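You operate a simulated robot arm through the tools that you are given. There is no shell and no other tool.

Carry out the task below with a simulated robot arm. There is one attempt and no reset: what you move stays moved.

TASK
Start the burn-in that the card with the green band orders.
Fine: slot on, counter reset, hours set, started once; leave the cards; the other slots run on.

Only the result counts: the job must be done as asked and must still hold three seconds after the hand-in. Knocking over, shifting, dropping, spilling or breaking anything else fails it.

THE ROBOT
A 7-joint arm with a two-finger parallel gripper on a trunk, on a base that drives. Base frame: it is fixed to the floor where the robot stands at the start and does not move with it; the origin is under the middle of the robot, x ahead of it, y to its left, z up. Lengths are in mm, angles in degrees, forces in N, time in s.
With the tool pointing down near the work surface it reaches from about 340 to 740 mm from the robot's upright axis, wherever it stands. Its first joint turns from -115.0 to 115.0 degrees. Payload 3.91 kg.
Tool frame: the origin (TCP) lies between the finger pads and is the grasp point; the fingertips stand 30 mm ahead of it; z points along the fingers, y is the line along which they close. The gripper opens to 110 mm. The fingers are 20 mm wide and 10 mm thick; the gripper's body (48 by 112 mm) begins 55 mm behind the TCP.
Orientation is that of the tool frame in the base frame, as a unit quaternion [x, y, z, w]. With the fingers straight down and closing along the base's y, the tool's x points along the base's -x, its y along +y and its z along -z.

THE INTERFACE
- The arm moves only by the tool play_rows. Its arguments are lists of equal length, an entry for each row: "rot": the turn, a rotation vector about the tool's x, y, z in units of 4 degrees (1.0 is 4 degrees), a list of three; "translation": the shift along the tool's x, y, z in units of 40 mm (1.0 is 40 mm), a list of three; "jaw": the finger opening in mm, from 0 to 110. In form: {"rot": [[rx, ry, rz], ...], "translation": [[dx, dy, dz], ...], "jaw": [jaw, ...]}. A call has 1 to 20 rows; each row shifts and turns the commanded pose from where the row before left it, along the tool's axes as they then stand. A call with a number of a shift or a turn outside -1 to 1 is refused whole. Each row takes 0.2 s and may step no farther than 50 mm and 8.6 degrees from the row before; otherwise, or with a gripper value out of range, the whole call is refused. Where a pose cannot be reached the arm comes as near as it can. A force on the tool above 40 N (or 10 N above the force at the start of the call, whichever is more), or a blocked arm, ends the call early, and 0.2 s more pass. Each finger travels about 108 mm/s and halts on what it meets, pressing with about 23 N; the grip force reading is that of the motor and also rises with nothing between the fingers. The clock runs only during rows and for 0.2 s after the last one: add rows that do not move to give the fingers time. The reply holds the time, the measured pose of the TCP, the force on the tool along the base axes, the opening and the grip force, in the units named above and with some noise, with the torque about the TCP (base axes, N m) and any sound that the robot's microphone picked up.
- Cameras (640 x 400 px; columns grow to the right, rows downward): "scene" is now at [14.9, 121.7, 1635.4]; the picture's right is [-0.37, -0.93, 0.00], its down [-0.65, 0.26, -0.71] and it looks along [0.66, -0.26, -0.70] (base axes); focal length 279 px, centre (320, 200). "wrist" rides on the gripper at [72, 17, -103] in the tool frame; the picture's right is [-0.23, 0.97, 0.00], its down [-0.76, -0.18, -0.62] and it looks along [-0.61, -0.14, 0.78] (tool axes); focal length 222 px, centre (320, 200). There is no depth. A picture from a camera that has moved, and an enlarged one, comes with that camera's place and axes in the base frame and with its lens.
- get_image(camera): a new picture of that camera. The clock stands still meanwhile.
- slide_trunk(by): slides the trunk up (or, below 0, down) by that many mm; the arm and the scene camera ride with it, the base frame stays. It gives what a move gives, with no picture.
- base_move(legs): drives the robot by 1 to 6 legs, each [ahead, turn to the left] in mm and degrees, along the robot's own axes; the way and the turn of a leg run together, so that a leg with both is an arc; at most 1500 mm and 180 degrees a leg. The arm and the cameras ride along, it lands a little off, and it stops where it bumps. It gives what a move gives.
- pan_tilt(pan, tilt): turns the head with the scene camera to pan (to the left, within 155 degrees either way) and tilt (down, from -29 to 69), counted from straight ahead of the robot. It gives what a move gives.
- close_up(camera, box): a new picture of the part [left, top, right, bottom] of that camera's present view, enlarged. The clock stands still meanwhile.
- finish_job(): hands the job in; it is judged then, once.

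Nothing tells you exact positions but the pictures and the camera data. Unless the task says otherwise, let go and move clear before handing in.

The tools are called by a JSON object that holds its "fn" and its "kwargs". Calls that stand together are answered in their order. play_rows: Moves the arm, as the interface text tells. Its arguments: {"type":"object","properties":{"rot":{"type":"array","items":{"type":"array","items":{"type":"number"}}},"translation":{"type":"array","items":{"type":"array","items":{"type":"number"}}},"jaw":{"type":"array","items":{"type":"number"}}},"required":["rot","translation","jaw"]} The other tools are called the same way: slide_trunk (by) slides the trunk up or down; base_move (legs) drives the base; pan_tilt (pan, tilt) turns the head that bears the scene camera; get_image (camera) takes a picture; close_up (camera, box) takes an enlarged picture of a part of a camera's view; finish_job () hands the job in.

At the start:

```text
clock: 0.0
tcp_pos: [539.7, -49.4, 1192.2]
tool_rot: [0.0, 1.0, 0.0, 0.0]
force: [0.0, -0.8, 0.3]
ft_torque: [-0.02, 0.0, 0.02]
grip_width: 110.2
finger_force: 0.1
trunk travel left (down, up): [-750.0, 240.0]
robot x, y, heading: [-0.6, 0.3, 0.3]
head pan, tilt: [-21.5, 44.6]
```

scene: 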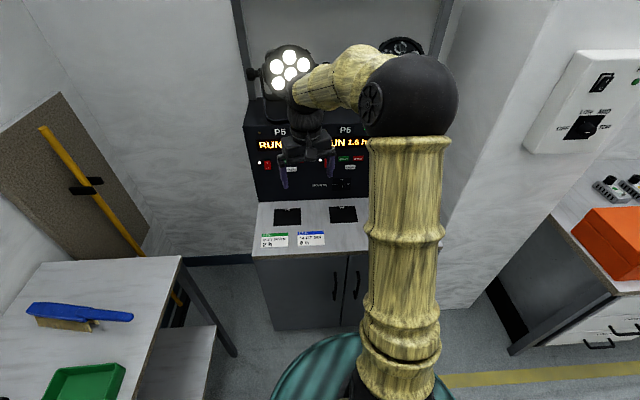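
wrist: 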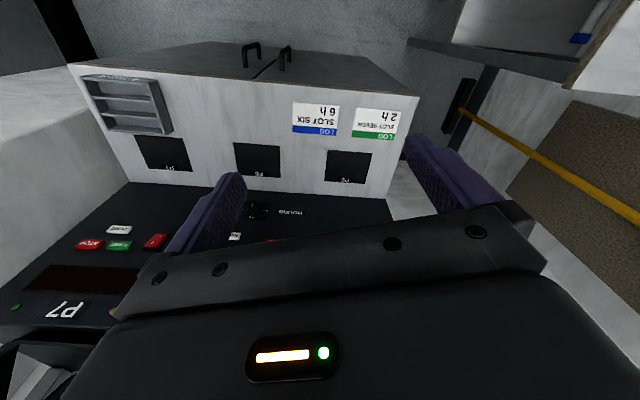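

I see a rack with three slots (P5, P6, P7), displays and buttons, and two cards with green and blue bands. The green card seems to read "SLOT SEVEN 2 h". I'll look closer.

{"fn": "close_up", "kwargs": {"camera": "wrist", "box": [270, 80, 430, 180]}}

{"fn": "close_up", "kwargs": {"camera": "scene", "box": [230, 100, 390, 200]}}

{"fn": "close_up", "kwargs": {"camera": "scene", "box": [240, 190, 380, 270]}}

{"fn": "close_up", "kwargs": {"camera": "wrist", "box": [0, 180, 300, 367]}}

```text
4.00 times, centred on (350, 130) of wrist
camera zoom: at [468.7, -31.7, 1294.5], right [0.23, 0.97, 0.0], down [0.76, -0.18, 0.62], along [0.61, -0.14, -0.78], focal length 888 px, centre (200, 480)
```

zoom: 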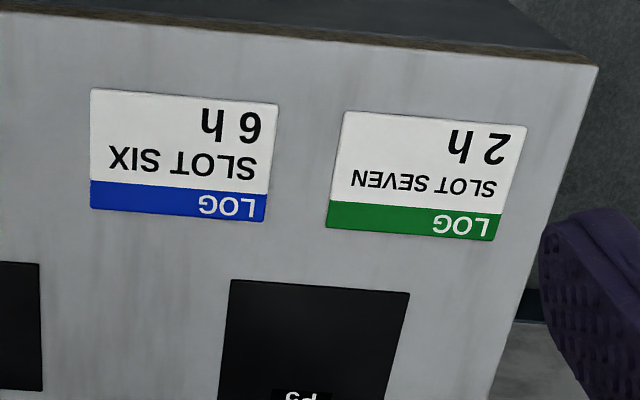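

```text
4.00 times, centred on (310, 150) of scene
camera zoom: at [14.9, 121.7, 1635.4], right [-0.37, -0.93, 0.0], down [-0.65, 0.26, -0.71], along [0.66, -0.26, -0.7], focal length 1116 px, centre (360, 400)
```

zoom: 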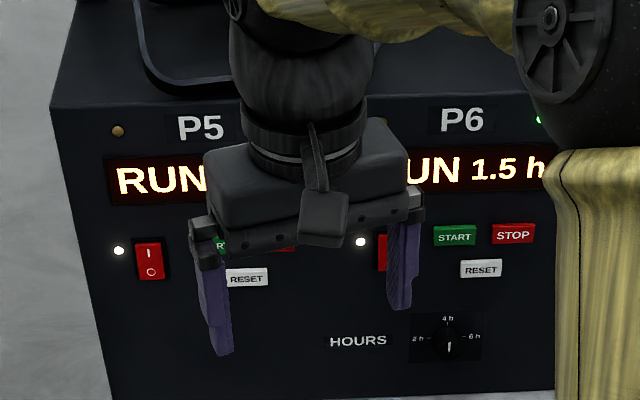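

```text
4.57 times, centred on (310, 230) of scene
camera zoom: at [14.9, 121.7, 1635.4], right [-0.37, -0.93, 0.0], down [-0.65, 0.26, -0.71], along [0.66, -0.26, -0.7], focal length 1275 px, centre (366, 63)
```

zoom: 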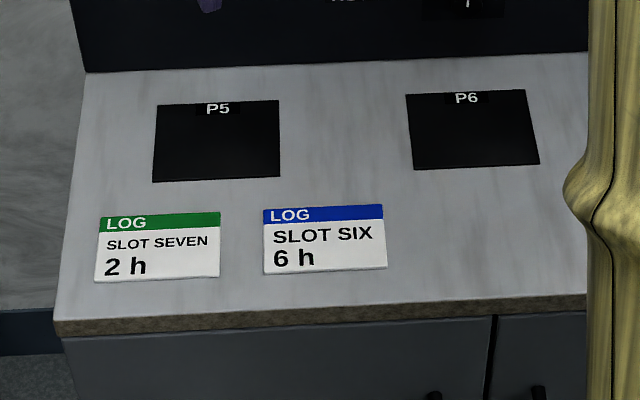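

```text
2.13 times, centred on (150, 274) of wrist
camera zoom: at [468.7, -31.7, 1294.5], right [0.23, 0.97, 0.0], down [0.76, -0.18, 0.62], along [0.61, -0.14, -0.78], focal length 474 px, centre (683, 43)
```

zoom: 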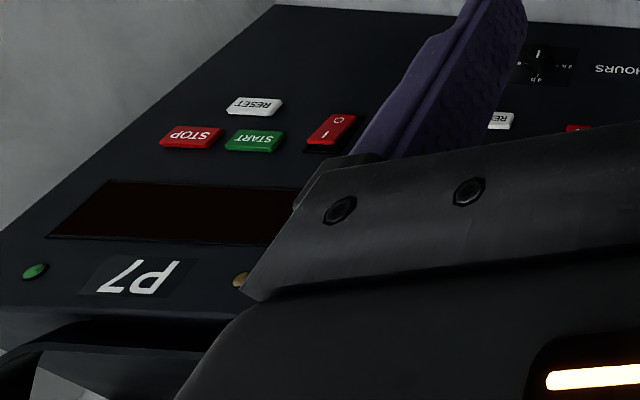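

The green card orders slot seven (P7) for 2 h; P7's display is dark and P5/P6 are running. I'll look around the wall panel and the rest before planning.

{"fn": "close_up", "kwargs": {"camera": "scene", "box": [480, 30, 640, 230]}}

{"fn": "pan_tilt", "kwargs": {"pan": -50, "tilt": 40}}

{"fn": "get_image", "kwargs": {"camera": "scene"}}

```text
2.00 times, centred on (560, 130) of scene
camera zoom: at [14.9, 121.7, 1635.4], right [-0.37, -0.93, 0.0], down [-0.65, 0.26, -0.71], along [0.66, -0.26, -0.7], focal length 558 px, centre (-160, 340)
```

zoom: 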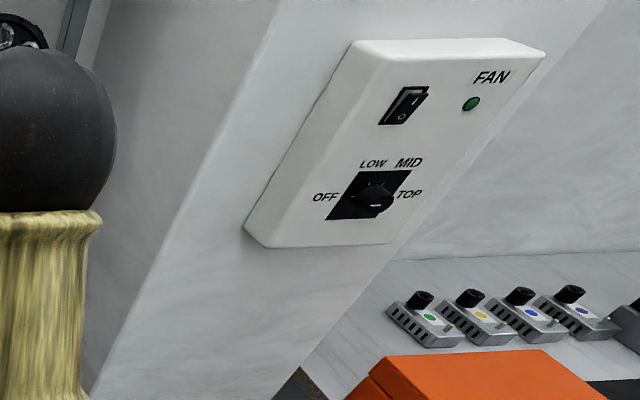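

```text
clock: 0.9
tcp_pos: [540.6, -49.7, 1192.0]
tool_rot: [-0.001, 1.0, 0.0, 0.0]
force: [-0.2, -0.3, 0.2]
ft_torque: [0.0, 0.01, -0.01]
grip_width: 110.0
finger_force: 0.0
trunk travel left (down, up): [-750.0, 240.0]
robot x, y, heading: [0.2, -0.7, 0.1]
head pan, tilt: [-50.0, 40.0]
```

```text
taken
camera scene: at [-6.4, 86.5, 1642.0], right [-0.77, -0.64, 0.0], down [-0.41, 0.49, -0.77], along [0.49, -0.59, -0.64], focal length 279 px, centre (320, 200)
```

scene: 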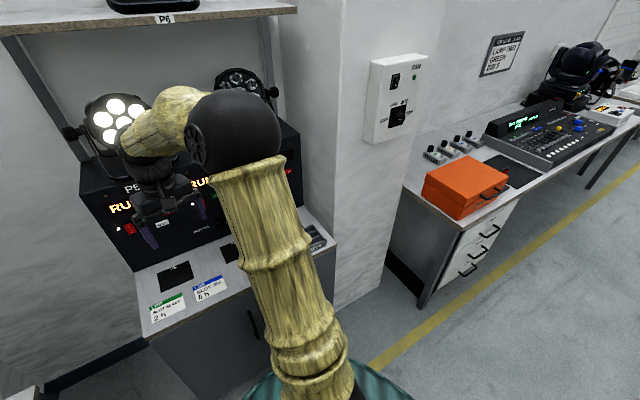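

There's a fan box on the pillar and a sign on the right. I'll read the sign and look around before moving.

{"fn": "close_up", "kwargs": {"camera": "scene", "box": [470, 20, 550, 90]}}

{"fn": "close_up", "kwargs": {"camera": "scene", "box": [70, 60, 330, 340]}}

{"fn": "pan_tilt", "kwargs": {"pan": 0, "tilt": 35}}

{"fn": "get_image", "kwargs": {"camera": "scene"}}

```text
5.71 times, centred on (510, 55) of scene
camera zoom: at [-6.4, 86.5, 1642.0], right [-0.77, -0.64, 0.0], down [-0.41, 0.49, -0.77], along [0.49, -0.59, -0.64], focal length 1594 px, centre (-766, 1029)
```

zoom: 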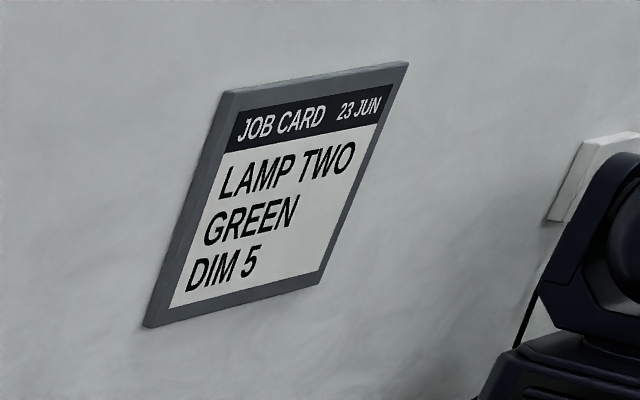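

```text
1.43 times, centred on (200, 200) of scene
camera zoom: at [-6.4, 86.5, 1642.0], right [-0.77, -0.64, 0.0], down [-0.41, 0.49, -0.77], along [0.49, -0.59, -0.64], focal length 398 px, centre (491, 200)
```

zoom: 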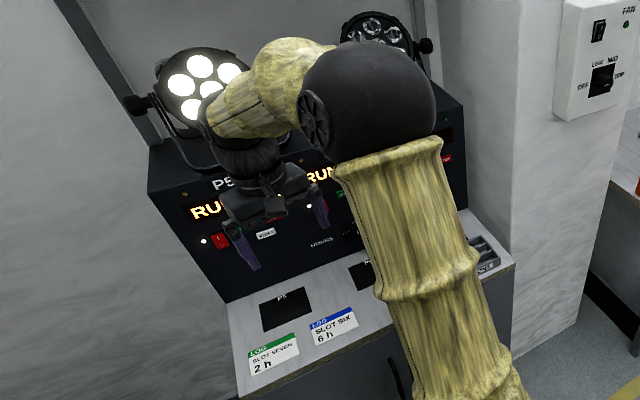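

```text
clock: 2.1
tcp_pos: [541.9, -50.4, 1192.5]
tool_rot: [0.0, 1.0, -0.001, 0.0]
force: [-0.3, -1.0, -0.4]
ft_torque: [-0.01, -0.02, 0.0]
grip_width: 109.9
finger_force: 0.0
trunk travel left (down, up): [-750.0, 240.0]
robot x, y, heading: [0.1, -3.3, 0.1]
head pan, tilt: [0.0, 35.0]
```

```text
taken
camera scene: at [27.0, 151.4, 1649.6], right [0.0, -1.0, 0.0], down [-0.57, 0.0, -0.82], along [0.82, 0.0, -0.57], focal length 279 px, centre (320, 200)
```

scene: 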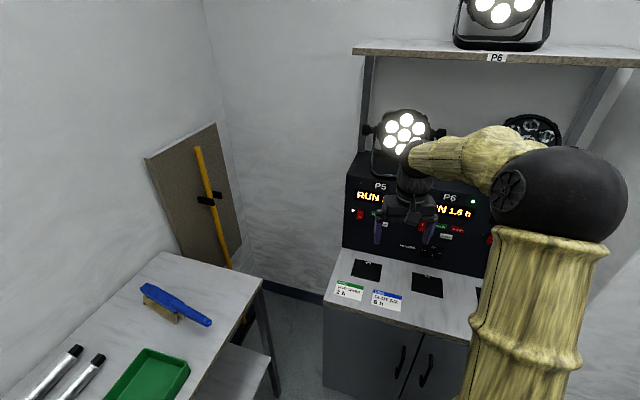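

P7 is the rightmost slot; the shared HOURS knob sits lower middle. By triangulation the rack faces about 18° off my heading, panel roughly 855 mm ahead, so I'll first turn in place to face it and get a clearer look.

{"fn": "base_move", "kwargs": {"legs": [[0, -18]]}}

{"fn": "pan_tilt", "kwargs": {"pan": -25, "tilt": 40}}

{"fn": "get_image", "kwargs": {"camera": "scene"}}

{"fn": "get_image", "kwargs": {"camera": "wrist"}}

```text
clock: 3.9
tcp_pos: [500.2, -214.6, 1192.7]
tool_rot: [0.155, 0.988, 0.0, 0.001]
force: [0.7, -0.4, 0.0]
ft_torque: [-0.01, 0.02, 0.01]
grip_width: 110.2
finger_force: 0.0
trunk travel left (down, up): [-750.0, 240.0]
robot x, y, heading: [-3.7, 1.4, -18.1]
head pan, tilt: [0.0, 35.0]
```

```text
clock: 4.8
tcp_pos: [499.0, -213.8, 1192.3]
tool_rot: [0.156, 0.988, -0.001, -0.001]
force: [0.1, -0.1, -0.1]
ft_torque: [0.05, -0.01, 0.0]
grip_width: 110.0
finger_force: 0.0
trunk travel left (down, up): [-750.0, 240.0]
robot x, y, heading: [3.5, -4.5, -18.0]
head pan, tilt: [-25.0, 40.0]
```

```text
taken
camera scene: at [51.4, 104.6, 1642.1], right [-0.68, -0.73, 0.0], down [-0.47, 0.44, -0.77], along [0.56, -0.52, -0.64], focal length 279 px, centre (320, 200)
```

scene: 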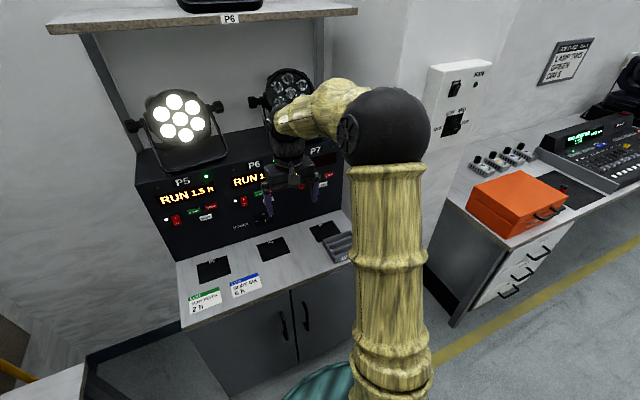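

```text
taken
camera wrist: at [435.8, -174.4, 1294.5], right [0.52, 0.86, 0.0], down [0.67, -0.4, 0.62], along [0.53, -0.32, -0.78], focal length 222 px, centre (320, 200)
```

wrist: 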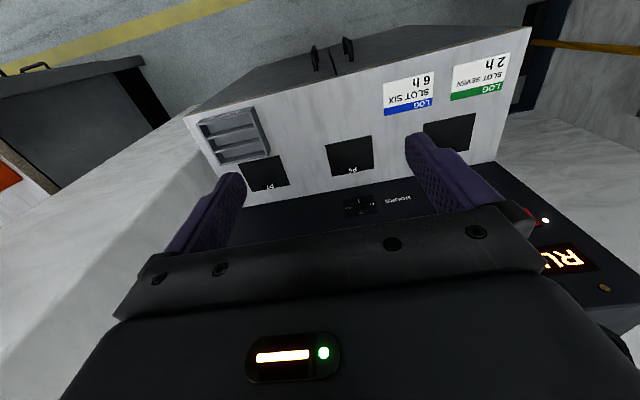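

Now better aligned. Let me zoom in on the knob and the P7 controls from here.

{"fn": "close_up", "kwargs": {"camera": "wrist", "box": [320, 180, 420, 230]}}

{"fn": "close_up", "kwargs": {"camera": "scene", "box": [130, 130, 350, 270]}}

{"fn": "close_up", "kwargs": {"camera": "scene", "box": [220, 190, 360, 280]}}

```text
6.40 times, centred on (370, 205) of wrist
camera zoom: at [435.8, -174.4, 1294.5], right [0.52, 0.86, 0.0], down [0.67, -0.4, 0.62], along [0.53, -0.32, -0.78], focal length 1422 px, centre (0, 168)
```

zoom: 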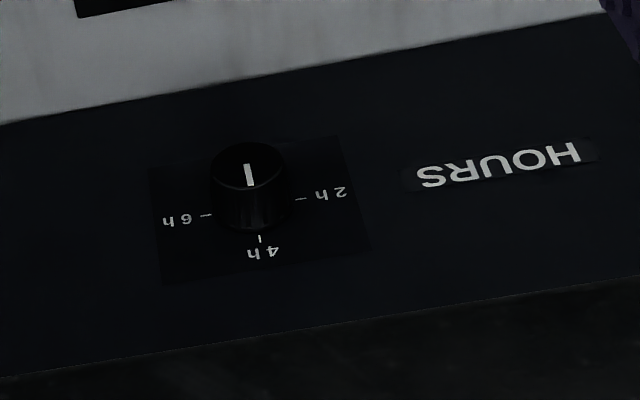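

```text
2.86 times, centred on (240, 200) of scene
camera zoom: at [51.4, 104.6, 1642.1], right [-0.68, -0.73, 0.0], down [-0.47, 0.44, -0.77], along [0.56, -0.52, -0.64], focal length 797 px, centre (549, 200)
```

zoom: 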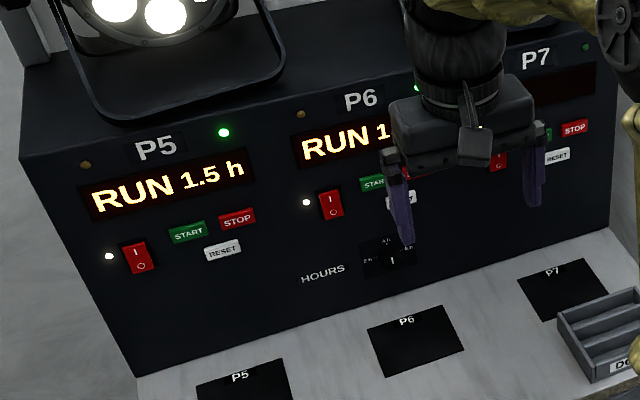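

```text
4.44 times, centred on (290, 235) of scene
camera zoom: at [51.4, 104.6, 1642.1], right [-0.68, -0.73, 0.0], down [-0.47, 0.44, -0.77], along [0.56, -0.52, -0.64], focal length 1240 px, centre (453, 44)
```

zoom: 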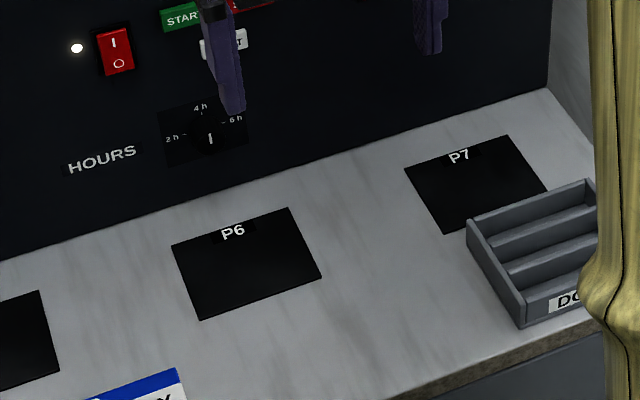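

I'd like to know how far the base sticks out toward the cabinet before driving, so I'll look down at my own base and check both sides.

{"fn": "pan_tilt", "kwargs": {"pan": 15, "tilt": 69}}

{"fn": "get_image", "kwargs": {"camera": "scene"}}

{"fn": "pan_tilt", "kwargs": {"pan": -60, "tilt": 60}}

{"fn": "get_image", "kwargs": {"camera": "scene"}}

```text
clock: 5.8
tcp_pos: [498.9, -214.1, 1191.7]
tool_rot: [0.155, 0.988, -0.001, 0.001]
force: [0.4, -0.4, -0.2]
ft_torque: [0.0, -0.02, 0.01]
grip_width: 110.2
finger_force: 0.0
trunk travel left (down, up): [-750.0, 240.0]
robot x, y, heading: [1.3, 1.3, -18.1]
head pan, tilt: [15.0, 68.8]
```

```text
taken
camera scene: at [45.0, 159.5, 1606.0], right [-0.05, -1.0, 0.0], down [-0.93, 0.05, -0.36], along [0.36, -0.02, -0.93], focal length 279 px, centre (320, 200)
```

scene: 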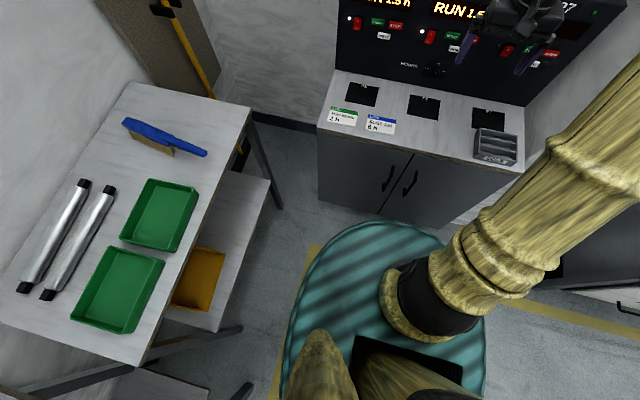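

```text
clock: 7.3
tcp_pos: [499.5, -214.5, 1191.8]
tool_rot: [0.156, 0.988, 0.0, 0.001]
force: [0.0, -0.1, 0.7]
ft_torque: [-0.02, -0.02, 0.01]
grip_width: 109.7
finger_force: 0.0
trunk travel left (down, up): [-750.0, 240.0]
robot x, y, heading: [1.6, 2.3, -18.1]
head pan, tilt: [-60.0, 60.0]
```

```text
taken
camera scene: at [3.0, 97.4, 1615.3], right [-0.98, -0.21, 0.0], down [-0.18, 0.85, -0.5], along [0.1, -0.49, -0.87], focal length 279 px, centre (320, 200)
```

scene: 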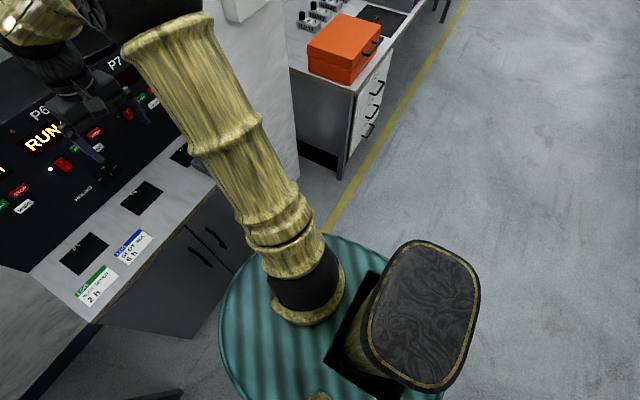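

The disc I see is my trunk carriage, so the base is smaller and there's clear floor ahead. I'll drive ahead 150 mm toward the rack and then pitch the tool forward to look at the panel straight on.

{"fn": "base_move", "kwargs": {"legs": [[150, 0]]}}

{"fn": "pan_tilt", "kwargs": {"pan": 0, "tilt": 45}}

{"fn": "get_image", "kwargs": {"camera": "scene"}}

{"fn": "get_image", "kwargs": {"camera": "wrist"}}

```text
clock: 8.8
tcp_pos: [645.3, -262.2, 1191.7]
tool_rot: [0.155, 0.988, 0.0, -0.001]
force: [0.1, -0.6, -0.7]
ft_torque: [0.02, -0.01, -0.04]
grip_width: 109.9
finger_force: 0.1
trunk travel left (down, up): [-750.0, 240.0]
robot x, y, heading: [143.4, -45.9, -17.7]
head pan, tilt: [-60.0, 60.0]
```

```text
clock: 10.1
tcp_pos: [644.1, -261.8, 1191.5]
tool_rot: [0.156, 0.988, 0.0, 0.0]
force: [0.1, -0.2, 0.2]
ft_torque: [0.01, 0.02, 0.01]
grip_width: 110.0
finger_force: 0.1
trunk travel left (down, up): [-750.0, 240.0]
robot x, y, heading: [142.9, -45.9, -18.0]
head pan, tilt: [0.0, 45.0]
```

```text
taken
camera scene: at [210.9, 90.3, 1634.8], right [-0.31, -0.95, 0.0], down [-0.67, 0.22, -0.71], along [0.67, -0.22, -0.71], focal length 279 px, centre (320, 200)
```

scene: 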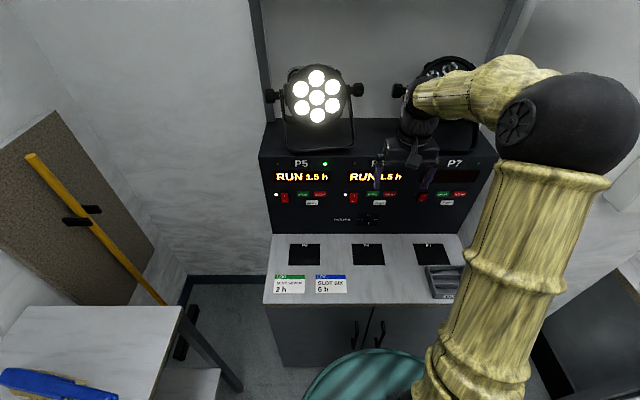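

```text
taken
camera wrist: at [580.2, -221.4, 1294.4], right [0.52, 0.86, 0.0], down [0.67, -0.4, 0.62], along [0.53, -0.32, -0.78], focal length 222 px, centre (320, 200)
```

wrist: 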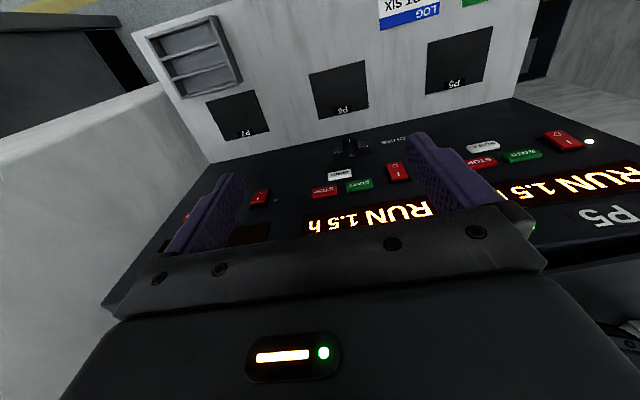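

Rack is now square to me. I'll zoom both cameras on the panel for precise triangulation.

{"fn": "close_up", "kwargs": {"camera": "scene", "box": [260, 150, 500, 300]}}

{"fn": "close_up", "kwargs": {"camera": "scene", "box": [320, 180, 400, 240]}}

{"fn": "close_up", "kwargs": {"camera": "wrist", "box": [300, 120, 420, 240]}}

{"fn": "close_up", "kwargs": {"camera": "wrist", "box": [420, 110, 640, 230]}}

```text
2.67 times, centred on (380, 225) of scene
camera zoom: at [210.9, 90.3, 1634.8], right [-0.31, -0.95, 0.0], down [-0.67, 0.22, -0.71], along [0.67, -0.22, -0.71], focal length 744 px, centre (160, 133)
```

zoom: 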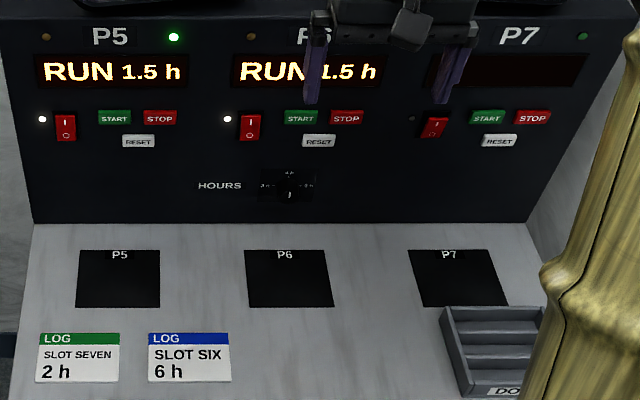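

```text
6.67 times, centred on (360, 210) of scene
camera zoom: at [210.9, 90.3, 1634.8], right [-0.31, -0.95, 0.0], down [-0.67, 0.22, -0.71], along [0.67, -0.22, -0.71], focal length 1860 px, centre (53, 133)
```

zoom: 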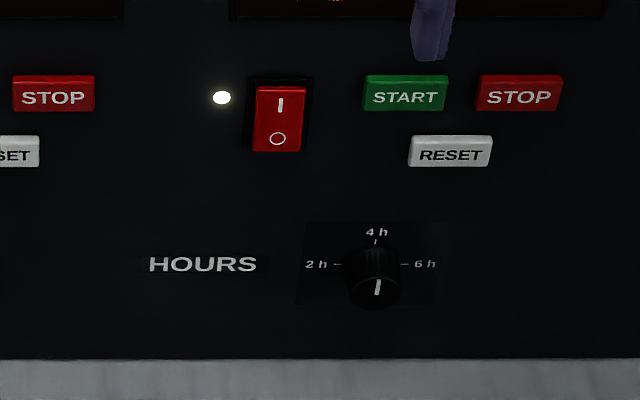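

```text
3.33 times, centred on (360, 180) of wrist
camera zoom: at [580.2, -221.4, 1294.4], right [0.52, 0.86, 0.0], down [0.67, -0.4, 0.62], along [0.53, -0.32, -0.78], focal length 740 px, centre (187, 267)
```

zoom: 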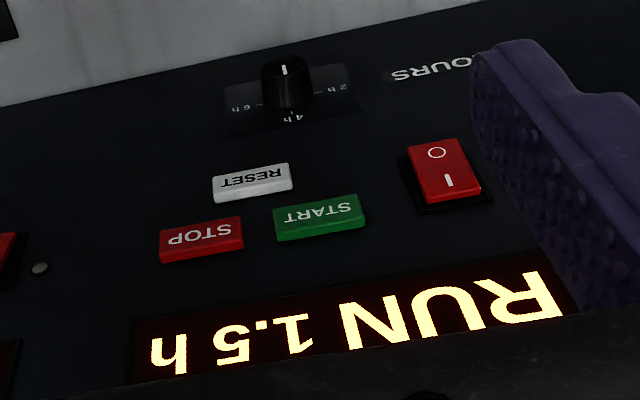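

```text
2.91 times, centred on (530, 170) of wrist
camera zoom: at [580.2, -221.4, 1294.4], right [0.52, 0.86, 0.0], down [0.67, -0.4, 0.62], along [0.53, -0.32, -0.78], focal length 646 px, centre (-291, 287)
```

zoom: 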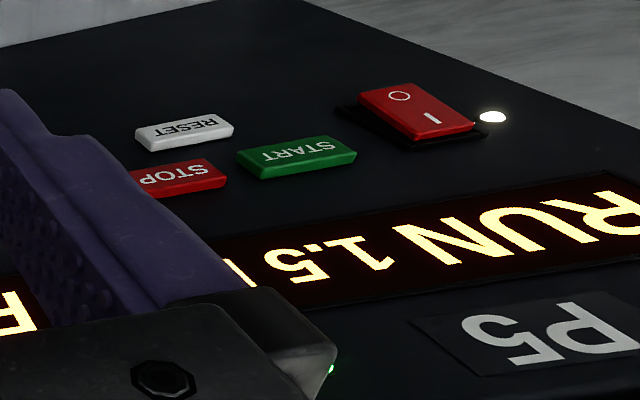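

Triangulated: P7 START ≈ right of the panel, button faces at depth w≈817, knob face ≈803 and about 85 mm above the counter. I'll pitch the tool 60° forward in place (well clear of the panel), to look square at the panel with the wrist camera.

{"fn": "play_rows", "kwargs": {"rot": [[0, -1, 0], [0, -1, 0], [0, -1, 0], [0, -1, 0], [0, -1, 0], [0, -1, 0], [0, -1, 0], [0, -1, 0], [0, -1, 0], [0, -1, 0], [0, -1, 0], [0, -1, 0], [0, -1, 0], [0, -1, 0], [0, -1, 0], [0, 0, 0]], "translation": [[0, 0, 0], [0, 0, 0], [0, 0, 0], [0, 0, 0], [0, 0, 0], [0, 0, 0], [0, 0, 0], [0, 0, 0], [0, 0, 0], [0, 0, 0], [0, 0, 0], [0, 0, 0], [0, 0, 0], [0, 0, 0], [0, 0, 0], [0, 0, 0]], "jaw": [50, 50, 50, 50, 50, 50, 50, 50, 50, 50, 50, 50, 50, 50, 50, 50]}}

{"fn": "get_image", "kwargs": {"camera": "wrist"}}

{"fn": "get_image", "kwargs": {"camera": "scene"}}

```text
clock: 13.5
tcp_pos: [643.9, -261.1, 1192.2]
tool_rot: [0.134, 0.856, -0.077, 0.494]
force: [-0.3, -0.3, -0.2]
ft_torque: [0.01, 0.0, 0.01]
grip_width: 49.8
finger_force: 0.1
trunk travel left (down, up): [-750.0, 240.0]
robot x, y, heading: [144.2, -45.3, -18.0]
head pan, tilt: [0.0, 45.0]
```

```text
taken
camera wrist: at [529.3, -205.0, 1180.0], right [0.41, 0.89, 0.2], down [-0.21, -0.12, 0.97], along [0.89, -0.44, 0.14], focal length 222 px, centre (320, 200)
```

wrist: 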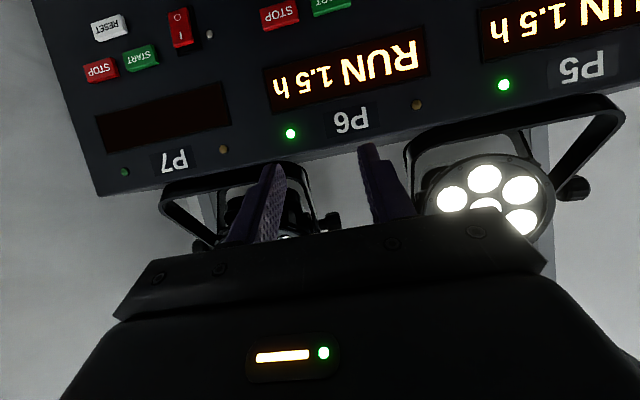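

```text
taken
camera scene: at [210.8, 90.5, 1634.8], right [-0.31, -0.95, 0.0], down [-0.67, 0.22, -0.71], along [0.67, -0.22, -0.71], focal length 279 px, centre (320, 200)
```

scene: 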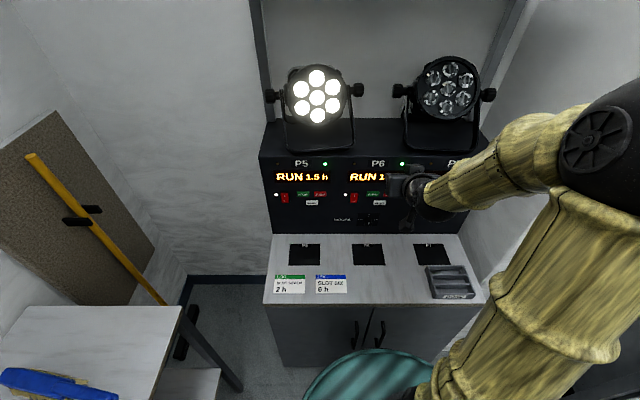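

The pose tracks exactly. I'll lower the trunk 200 mm so the arm keeps this posture while the gripper comes level with the controls.

{"fn": "slide_trunk", "kwargs": {"by": -200}}

{"fn": "get_image", "kwargs": {"camera": "wrist"}}

{"fn": "get_image", "kwargs": {"camera": "scene"}}

```text
clock: 15.7
tcp_pos: [644.3, -260.8, 992.7]
tool_rot: [0.135, 0.855, -0.078, 0.494]
force: [0.7, 0.4, 0.7]
ft_torque: [0.02, 0.0, -0.04]
grip_width: 50.1
finger_force: 0.0
trunk travel left (down, up): [-550.0, 440.0]
robot x, y, heading: [146.1, -47.7, -17.9]
head pan, tilt: [0.0, 45.0]
```

```text
taken
camera wrist: at [529.2, -205.0, 980.1], right [0.41, 0.89, 0.2], down [-0.21, -0.12, 0.97], along [0.89, -0.44, 0.13], focal length 222 px, centre (320, 200)
```

wrist: 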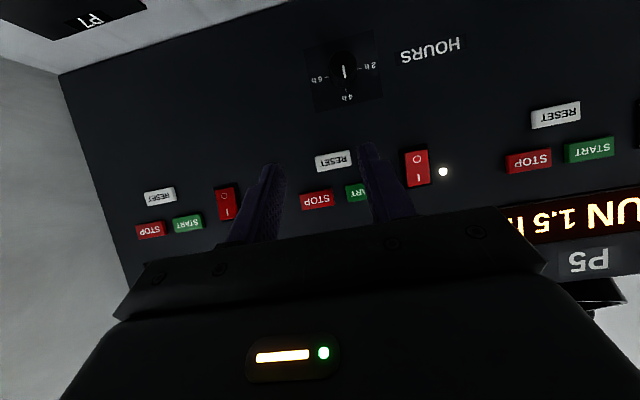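

```text
taken
camera scene: at [210.7, 90.4, 1434.8], right [-0.31, -0.95, 0.0], down [-0.67, 0.22, -0.71], along [0.67, -0.22, -0.71], focal length 279 px, centre (320, 200)
```

scene: 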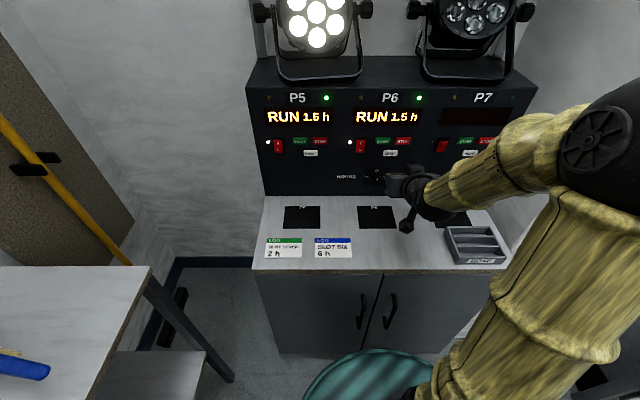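

Great head-on wrist view of the panel. Zooming in on the knob and the P7 controls.

{"fn": "close_up", "kwargs": {"camera": "wrist", "box": [300, 30, 400, 110]}}

{"fn": "close_up", "kwargs": {"camera": "wrist", "box": [130, 170, 250, 250]}}

{"fn": "close_up", "kwargs": {"camera": "wrist", "box": [290, 130, 470, 220]}}

{"fn": "close_up", "kwargs": {"camera": "scene", "box": [330, 80, 530, 240]}}

```text
5.00 times, centred on (350, 70) of wrist
camera zoom: at [529.2, -205.0, 980.1], right [0.41, 0.89, 0.2], down [-0.21, -0.12, 0.97], along [0.89, -0.44, 0.13], focal length 1111 px, centre (170, 850)
```

zoom: 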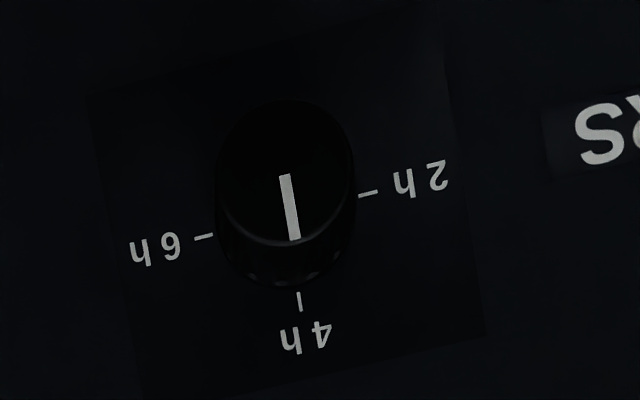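

```text
5.00 times, centred on (190, 210) of wrist
camera zoom: at [529.2, -205.0, 980.1], right [0.41, 0.89, 0.2], down [-0.21, -0.12, 0.97], along [0.89, -0.44, 0.13], focal length 1111 px, centre (970, 150)
```

zoom: 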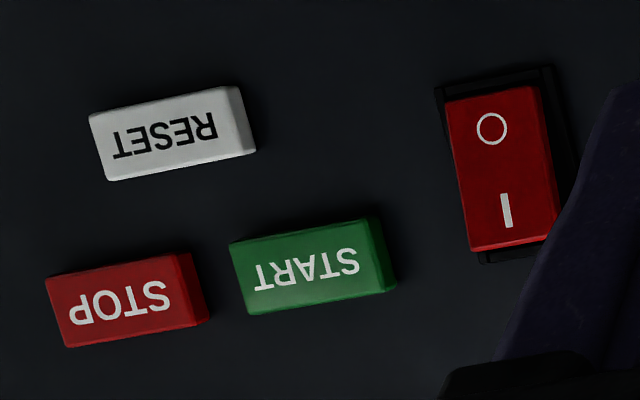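

```text
3.56 times, centred on (380, 175) of wrist
camera zoom: at [529.2, -205.0, 980.1], right [0.41, 0.89, 0.2], down [-0.21, -0.12, 0.97], along [0.89, -0.44, 0.13], focal length 790 px, centre (107, 289)
```

zoom: 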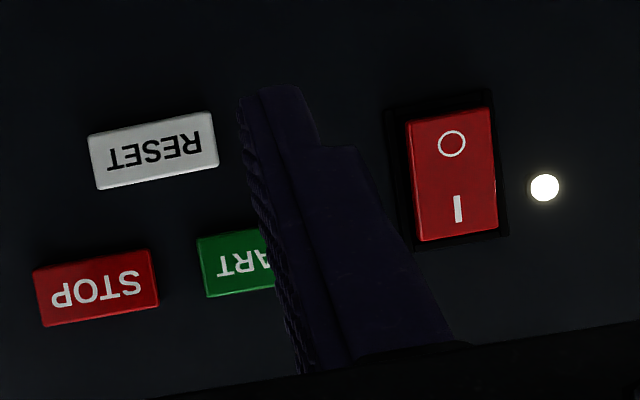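

```text
2.50 times, centred on (430, 160) of scene
camera zoom: at [210.7, 90.4, 1434.8], right [-0.31, -0.95, 0.0], down [-0.67, 0.22, -0.71], along [0.67, -0.22, -0.71], focal length 697 px, centre (45, 300)
```

zoom: 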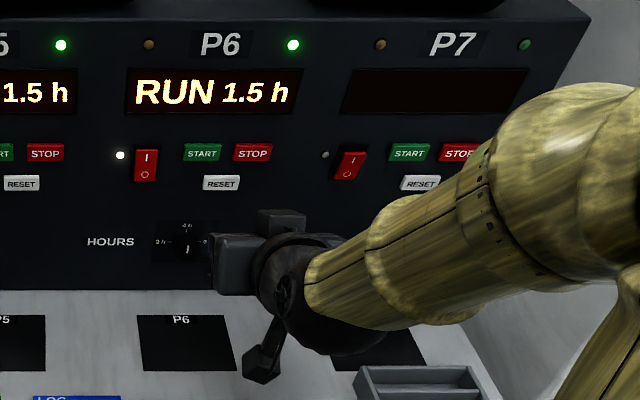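

The knob points at 4 h, P7's rocker is off and its lamp dark. I'll level the tool, close the fingers and move in front of P7's rocker (its "I" half at about u=180, z=1010), stopping well short of the panel.

{"fn": "play_rows", "kwargs": {"rot": [[0, -0.9375, 0], [0, -0.9375, 0], [0, -0.9375, 0], [0, -0.9375, 0], [0, -0.9375, 0], [0, -0.9375, 0], [0, -0.9375, 0], [0, -0.9375, 0], [0, 0, 0], [0, 0, 0], [0, 0, 0], [0, 0, 0], [0, 0, 0], [0, 0, 0], [0, 0, 0], [0, 0, 0], [0, 0, 0]], "translation": [[0, 0, 0], [0, 0, 0], [0, 0, 0], [0, 0, 0], [0, 0, 0], [0, 0, 0], [0, 0, 0], [0, 0, 0], [-0.058, -0.409, 0], [-0.058, -0.409, 0], [-0.058, -0.409, 0], [-0.058, -0.409, 0], [-0.058, -0.409, 0], [-0.058, -0.409, 0], [-0.058, -0.409, 0], [-0.058, -0.409, 0], [0, 0, 0]], "jaw": [0, 0, 0, 0, 0, 0, 0, 0, 0, 0, 0, 0, 0, 0, 0, 0, 0]}}

{"fn": "get_image", "kwargs": {"camera": "wrist"}}

{"fn": "get_image", "kwargs": {"camera": "scene"}}

```text
clock: 19.3
tcp_pos: [602.9, -386.2, 1009.7]
tool_rot: [0.11, 0.698, -0.11, 0.699]
force: [0.1, 0.0, -0.7]
ft_torque: [0.02, -0.06, 0.01]
grip_width: 0.0
finger_force: 22.6
trunk travel left (down, up): [-550.0, 440.0]
robot x, y, heading: [144.7, -47.7, -17.8]
head pan, tilt: [0.0, 45.0]
```

```text
taken
camera wrist: at [509.9, -337.1, 937.0], right [0.3, 0.93, 0.23], down [-0.65, 0.02, 0.76], along [0.7, -0.38, 0.61], focal length 222 px, centre (320, 200)
```

wrist: 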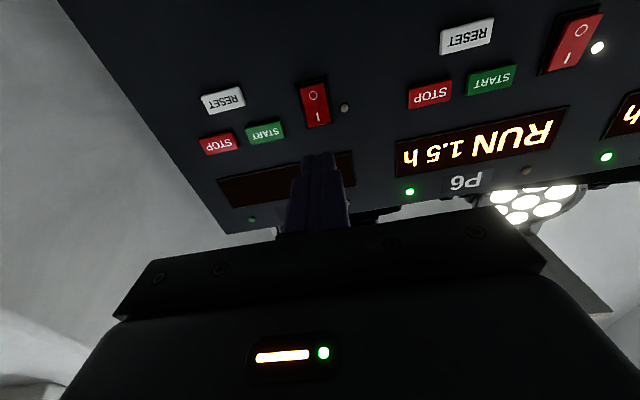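

```text
taken
camera scene: at [210.7, 90.3, 1434.8], right [-0.31, -0.95, 0.0], down [-0.67, 0.22, -0.71], along [0.67, -0.22, -0.71], focal length 279 px, centre (320, 200)
```

scene: 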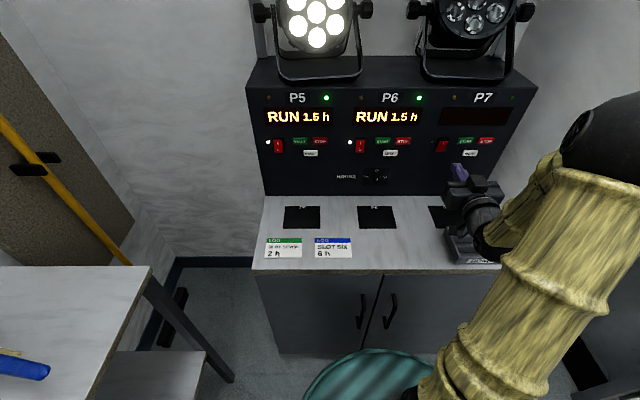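

TCP is at u≈181, 125 mm short of the panel. Before going further, I'll check elbow clearance to the pillar and fan box.

{"fn": "pan_tilt", "kwargs": {"pan": -45, "tilt": 35}}

{"fn": "get_image", "kwargs": {"camera": "scene"}}

{"fn": "close_up", "kwargs": {"camera": "wrist", "box": [190, 60, 390, 240]}}

```text
clock: 20.4
tcp_pos: [602.5, -386.7, 1010.3]
tool_rot: [0.11, 0.699, -0.111, 0.698]
force: [-0.2, -0.3, -0.1]
ft_torque: [-0.02, -0.03, 0.01]
grip_width: 0.1
finger_force: 22.7
trunk travel left (down, up): [-550.0, 440.0]
robot x, y, heading: [143.3, -49.0, -18.0]
head pan, tilt: [-45.0, 35.0]
```

```text
taken
camera scene: at [173.5, 37.1, 1449.6], right [-0.89, -0.45, 0.0], down [-0.26, 0.51, -0.82], along [0.37, -0.73, -0.57], focal length 279 px, centre (320, 200)
```

scene: 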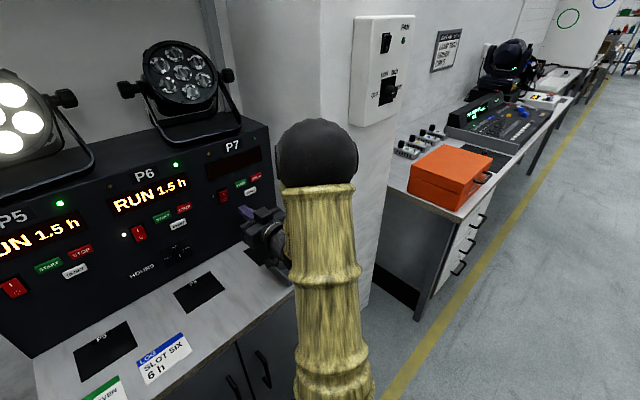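

```text
2.22 times, centred on (290, 150) of wrist
camera zoom: at [510.1, -336.8, 936.9], right [0.3, 0.93, 0.23], down [-0.65, 0.02, 0.76], along [0.7, -0.38, 0.61], focal length 494 px, centre (387, 311)
```

zoom: 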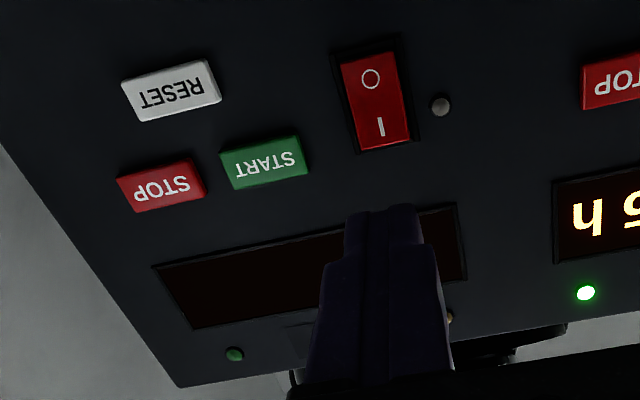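

Elbow is well clear (about 200 mm from the fan box). Positions agree across views: rocker "I" (181, 1008), START (240, 1013), RESET (267, 973). Now I'll advance toward the rocker, stopping ~12 mm short.

{"fn": "play_rows", "kwargs": {"rot": [[0, 0, 0], [0, 0, 0], [0, 0, 0], [0, 0, 0], [0, 0, 0], [0, 0, 0], [0, 0, 0]], "translation": [[0, 0, 0.32], [0, 0, 0.32], [0, 0, 0.32], [0, 0, 0.32], [0, 0, 0.32], [0, 0, 0.32], [0, 0, 0]], "jaw": [0, 0, 0, 0, 0, 0, 0]}}

{"fn": "get_image", "kwargs": {"camera": "wrist"}}

{"fn": "get_image", "kwargs": {"camera": "scene"}}

```text
clock: 22.0
tcp_pos: [677.1, -409.2, 1010.7]
tool_rot: [0.109, 0.699, -0.109, 0.699]
force: [-0.8, 0.7, 0.3]
ft_torque: [0.02, 0.03, 0.01]
grip_width: 0.0
finger_force: 22.7
trunk travel left (down, up): [-550.0, 440.0]
robot x, y, heading: [147.7, -47.7, -17.9]
head pan, tilt: [-45.0, 35.0]
```

```text
taken
camera wrist: at [583.3, -360.6, 937.0], right [0.3, 0.93, 0.23], down [-0.65, 0.02, 0.76], along [0.7, -0.38, 0.61], focal length 222 px, centre (320, 200)
```

wrist: 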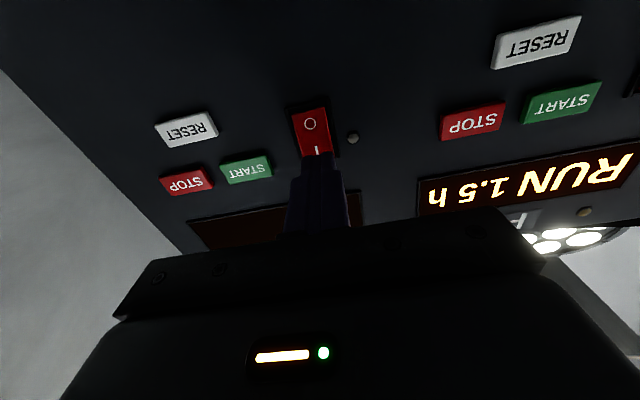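

```text
taken
camera scene: at [173.5, 37.0, 1449.6], right [-0.89, -0.45, 0.0], down [-0.26, 0.51, -0.82], along [0.37, -0.73, -0.57], focal length 279 px, centre (320, 200)
```

scene: 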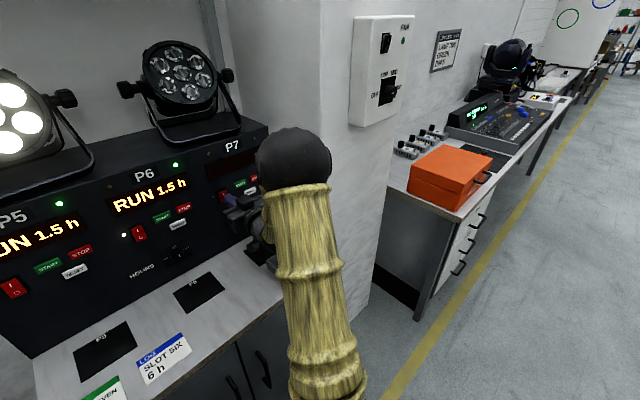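

{"fn": "close_up", "kwargs": {"camera": "wrist", "box": [260, 80, 400, 220]}}

```text
2.86 times, centred on (330, 150) of wrist
camera zoom: at [583.3, -360.6, 937.0], right [0.3, 0.93, 0.23], down [-0.65, 0.02, 0.76], along [0.7, -0.38, 0.61], focal length 635 px, centre (291, 343)
```

zoom: 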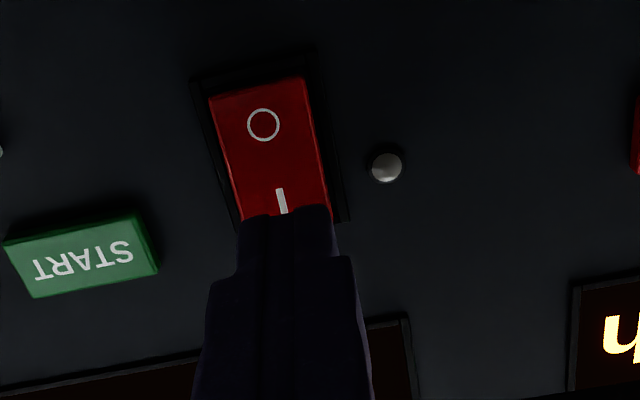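

Fingertips are centred just over the "I" end of the rocker. Pushing in slowly.

{"fn": "play_rows", "kwargs": {"rot": [[0, 0, 0], [0, 0, 0], [0, 0, 0], [0, 0, 0], [0, 0, 0], [0, 0, 0], [0, 0, 0]], "translation": [[0, 0, 0.05], [0, 0, 0.05], [0, 0, 0.05], [0, 0, 0.05], [0, 0, 0.05], [0, 0, 0.05], [0, 0, 0]], "jaw": [0, 0, 0, 0, 0, 0, 0]}}

{"fn": "close_up", "kwargs": {"camera": "wrist", "box": [260, 80, 400, 220]}}

```text
clock: 23.6
tcp_pos: [687.8, -413.0, 1010.0]
tool_rot: [0.11, 0.698, -0.11, 0.699]
force: [0.9, 0.7, 0.1]
ft_torque: [0.0, -0.05, -0.01]
grip_width: 0.0
finger_force: 23.1
trunk travel left (down, up): [-550.0, 440.0]
robot x, y, heading: [145.9, -47.5, -17.9]
head pan, tilt: [-45.0, 35.0]
```

```text
2.86 times, centred on (330, 150) of wrist
camera zoom: at [594.8, -364.3, 936.9], right [0.3, 0.93, 0.23], down [-0.65, 0.02, 0.76], along [0.7, -0.38, 0.61], focal length 635 px, centre (291, 343)
```

zoom: 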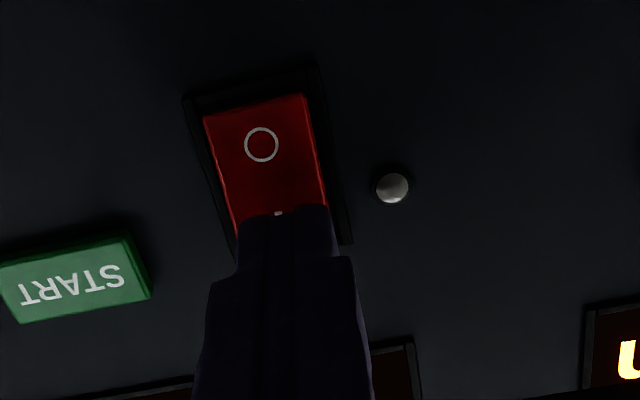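

No contact yet (tip at w≈812). Continuing in 2 mm steps.

{"fn": "play_rows", "kwargs": {"rot": [[0, 0, 0], [0, 0, 0], [0, 0, 0], [0, 0, 0], [0, 0, 0]], "translation": [[0, 0, 0.05], [0, 0, 0.05], [0, 0, 0.05], [0, 0, 0.05], [0, 0, 0]], "jaw": [0, 0, 0, 0, 0]}}

{"fn": "close_up", "kwargs": {"camera": "wrist", "box": [260, 80, 400, 220]}}

```text
clock: 24.8
tcp_pos: [693.9, -415.1, 1010.8]
tool_rot: [0.109, 0.698, -0.11, 0.699]
force: [-7.8, 3.7, 2.4]
ft_torque: [-0.09, 0.04, 0.01]
grip_width: 0.1
finger_force: 22.6
trunk travel left (down, up): [-550.0, 440.0]
robot x, y, heading: [143.3, -47.0, -18.1]
head pan, tilt: [-45.0, 35.0]
```

```text
2.86 times, centred on (330, 150) of wrist
camera zoom: at [600.9, -366.3, 937.8], right [0.3, 0.93, 0.23], down [-0.65, 0.02, 0.76], along [0.7, -0.37, 0.61], focal length 635 px, centre (291, 343)
```

zoom: 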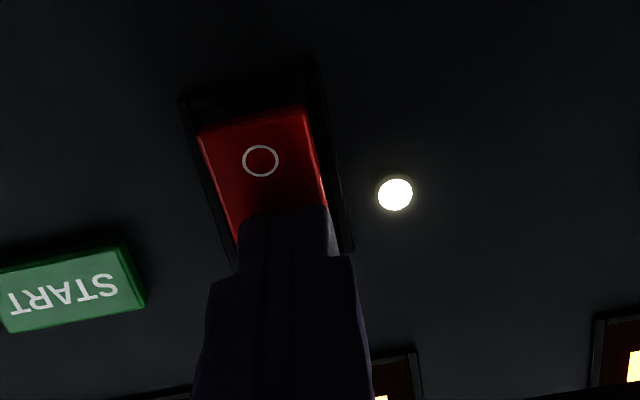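

The slot lamp lit. I'll push one more millimetre to seat it, then back off and check that it stays on.

{"fn": "play_rows", "kwargs": {"rot": [[0, 0, 0], [0, 0, 0], [0, 0, 0], [0, 0, 0], [0, 0, 0], [0, 0, 0]], "translation": [[0, 0, 0.025], [0, 0, 0], [0, 0, -0.2], [0, 0, -0.4], [0, 0, -0.4], [0, 0, 0]], "jaw": [0, 0, 0, 0, 0, 0]}}

{"fn": "get_image", "kwargs": {"camera": "wrist"}}

{"fn": "close_up", "kwargs": {"camera": "wrist", "box": [160, 80, 400, 270]}}

{"fn": "close_up", "kwargs": {"camera": "scene", "box": [100, 110, 300, 290]}}

```text
clock: 26.2
tcp_pos: [657.2, -404.1, 1009.9]
tool_rot: [0.111, 0.698, -0.11, 0.699]
force: [-0.5, 0.3, 0.5]
ft_torque: [-0.01, 0.0, -0.03]
grip_width: 0.2
finger_force: 23.3
trunk travel left (down, up): [-550.0, 440.0]
robot x, y, heading: [143.9, -48.0, -17.9]
head pan, tilt: [-45.0, 35.0]
```

```text
taken
camera wrist: at [564.5, -354.6, 936.9], right [0.3, 0.93, 0.23], down [-0.65, 0.02, 0.76], along [0.7, -0.37, 0.61], focal length 222 px, centre (320, 200)
```

wrist: 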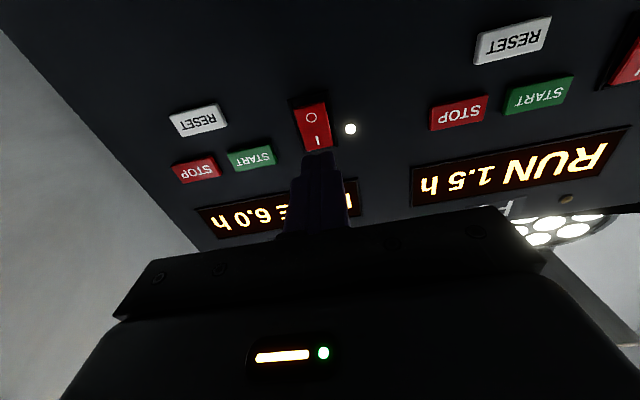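

```text
2.11 times, centred on (280, 175) of wrist
camera zoom: at [564.5, -354.6, 936.9], right [0.3, 0.93, 0.23], down [-0.65, 0.02, 0.76], along [0.7, -0.37, 0.61], focal length 468 px, centre (404, 253)
```

zoom: 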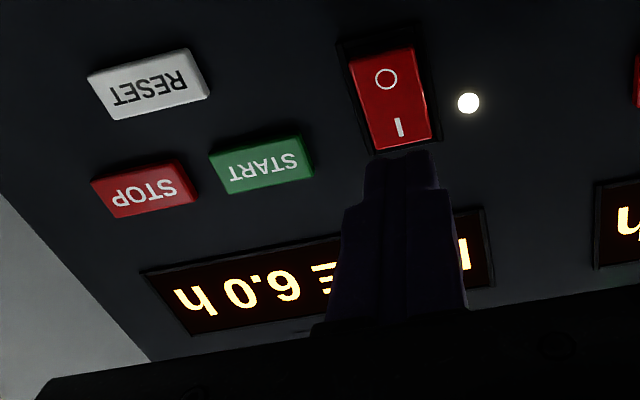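

```text
2.22 times, centred on (200, 200) of scene
camera zoom: at [173.4, 37.0, 1449.6], right [-0.89, -0.45, 0.0], down [-0.26, 0.51, -0.82], along [0.37, -0.73, -0.57], focal length 620 px, centre (587, 200)
```

zoom: 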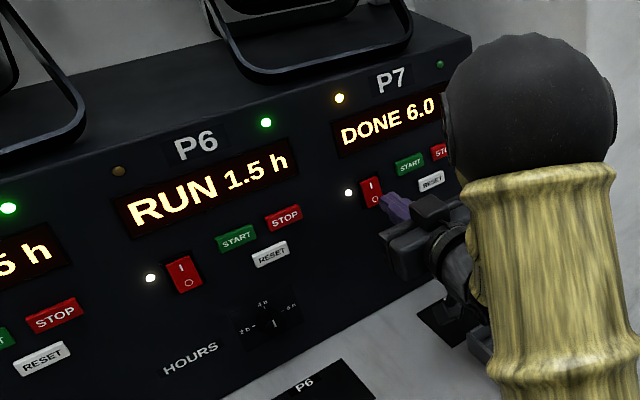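

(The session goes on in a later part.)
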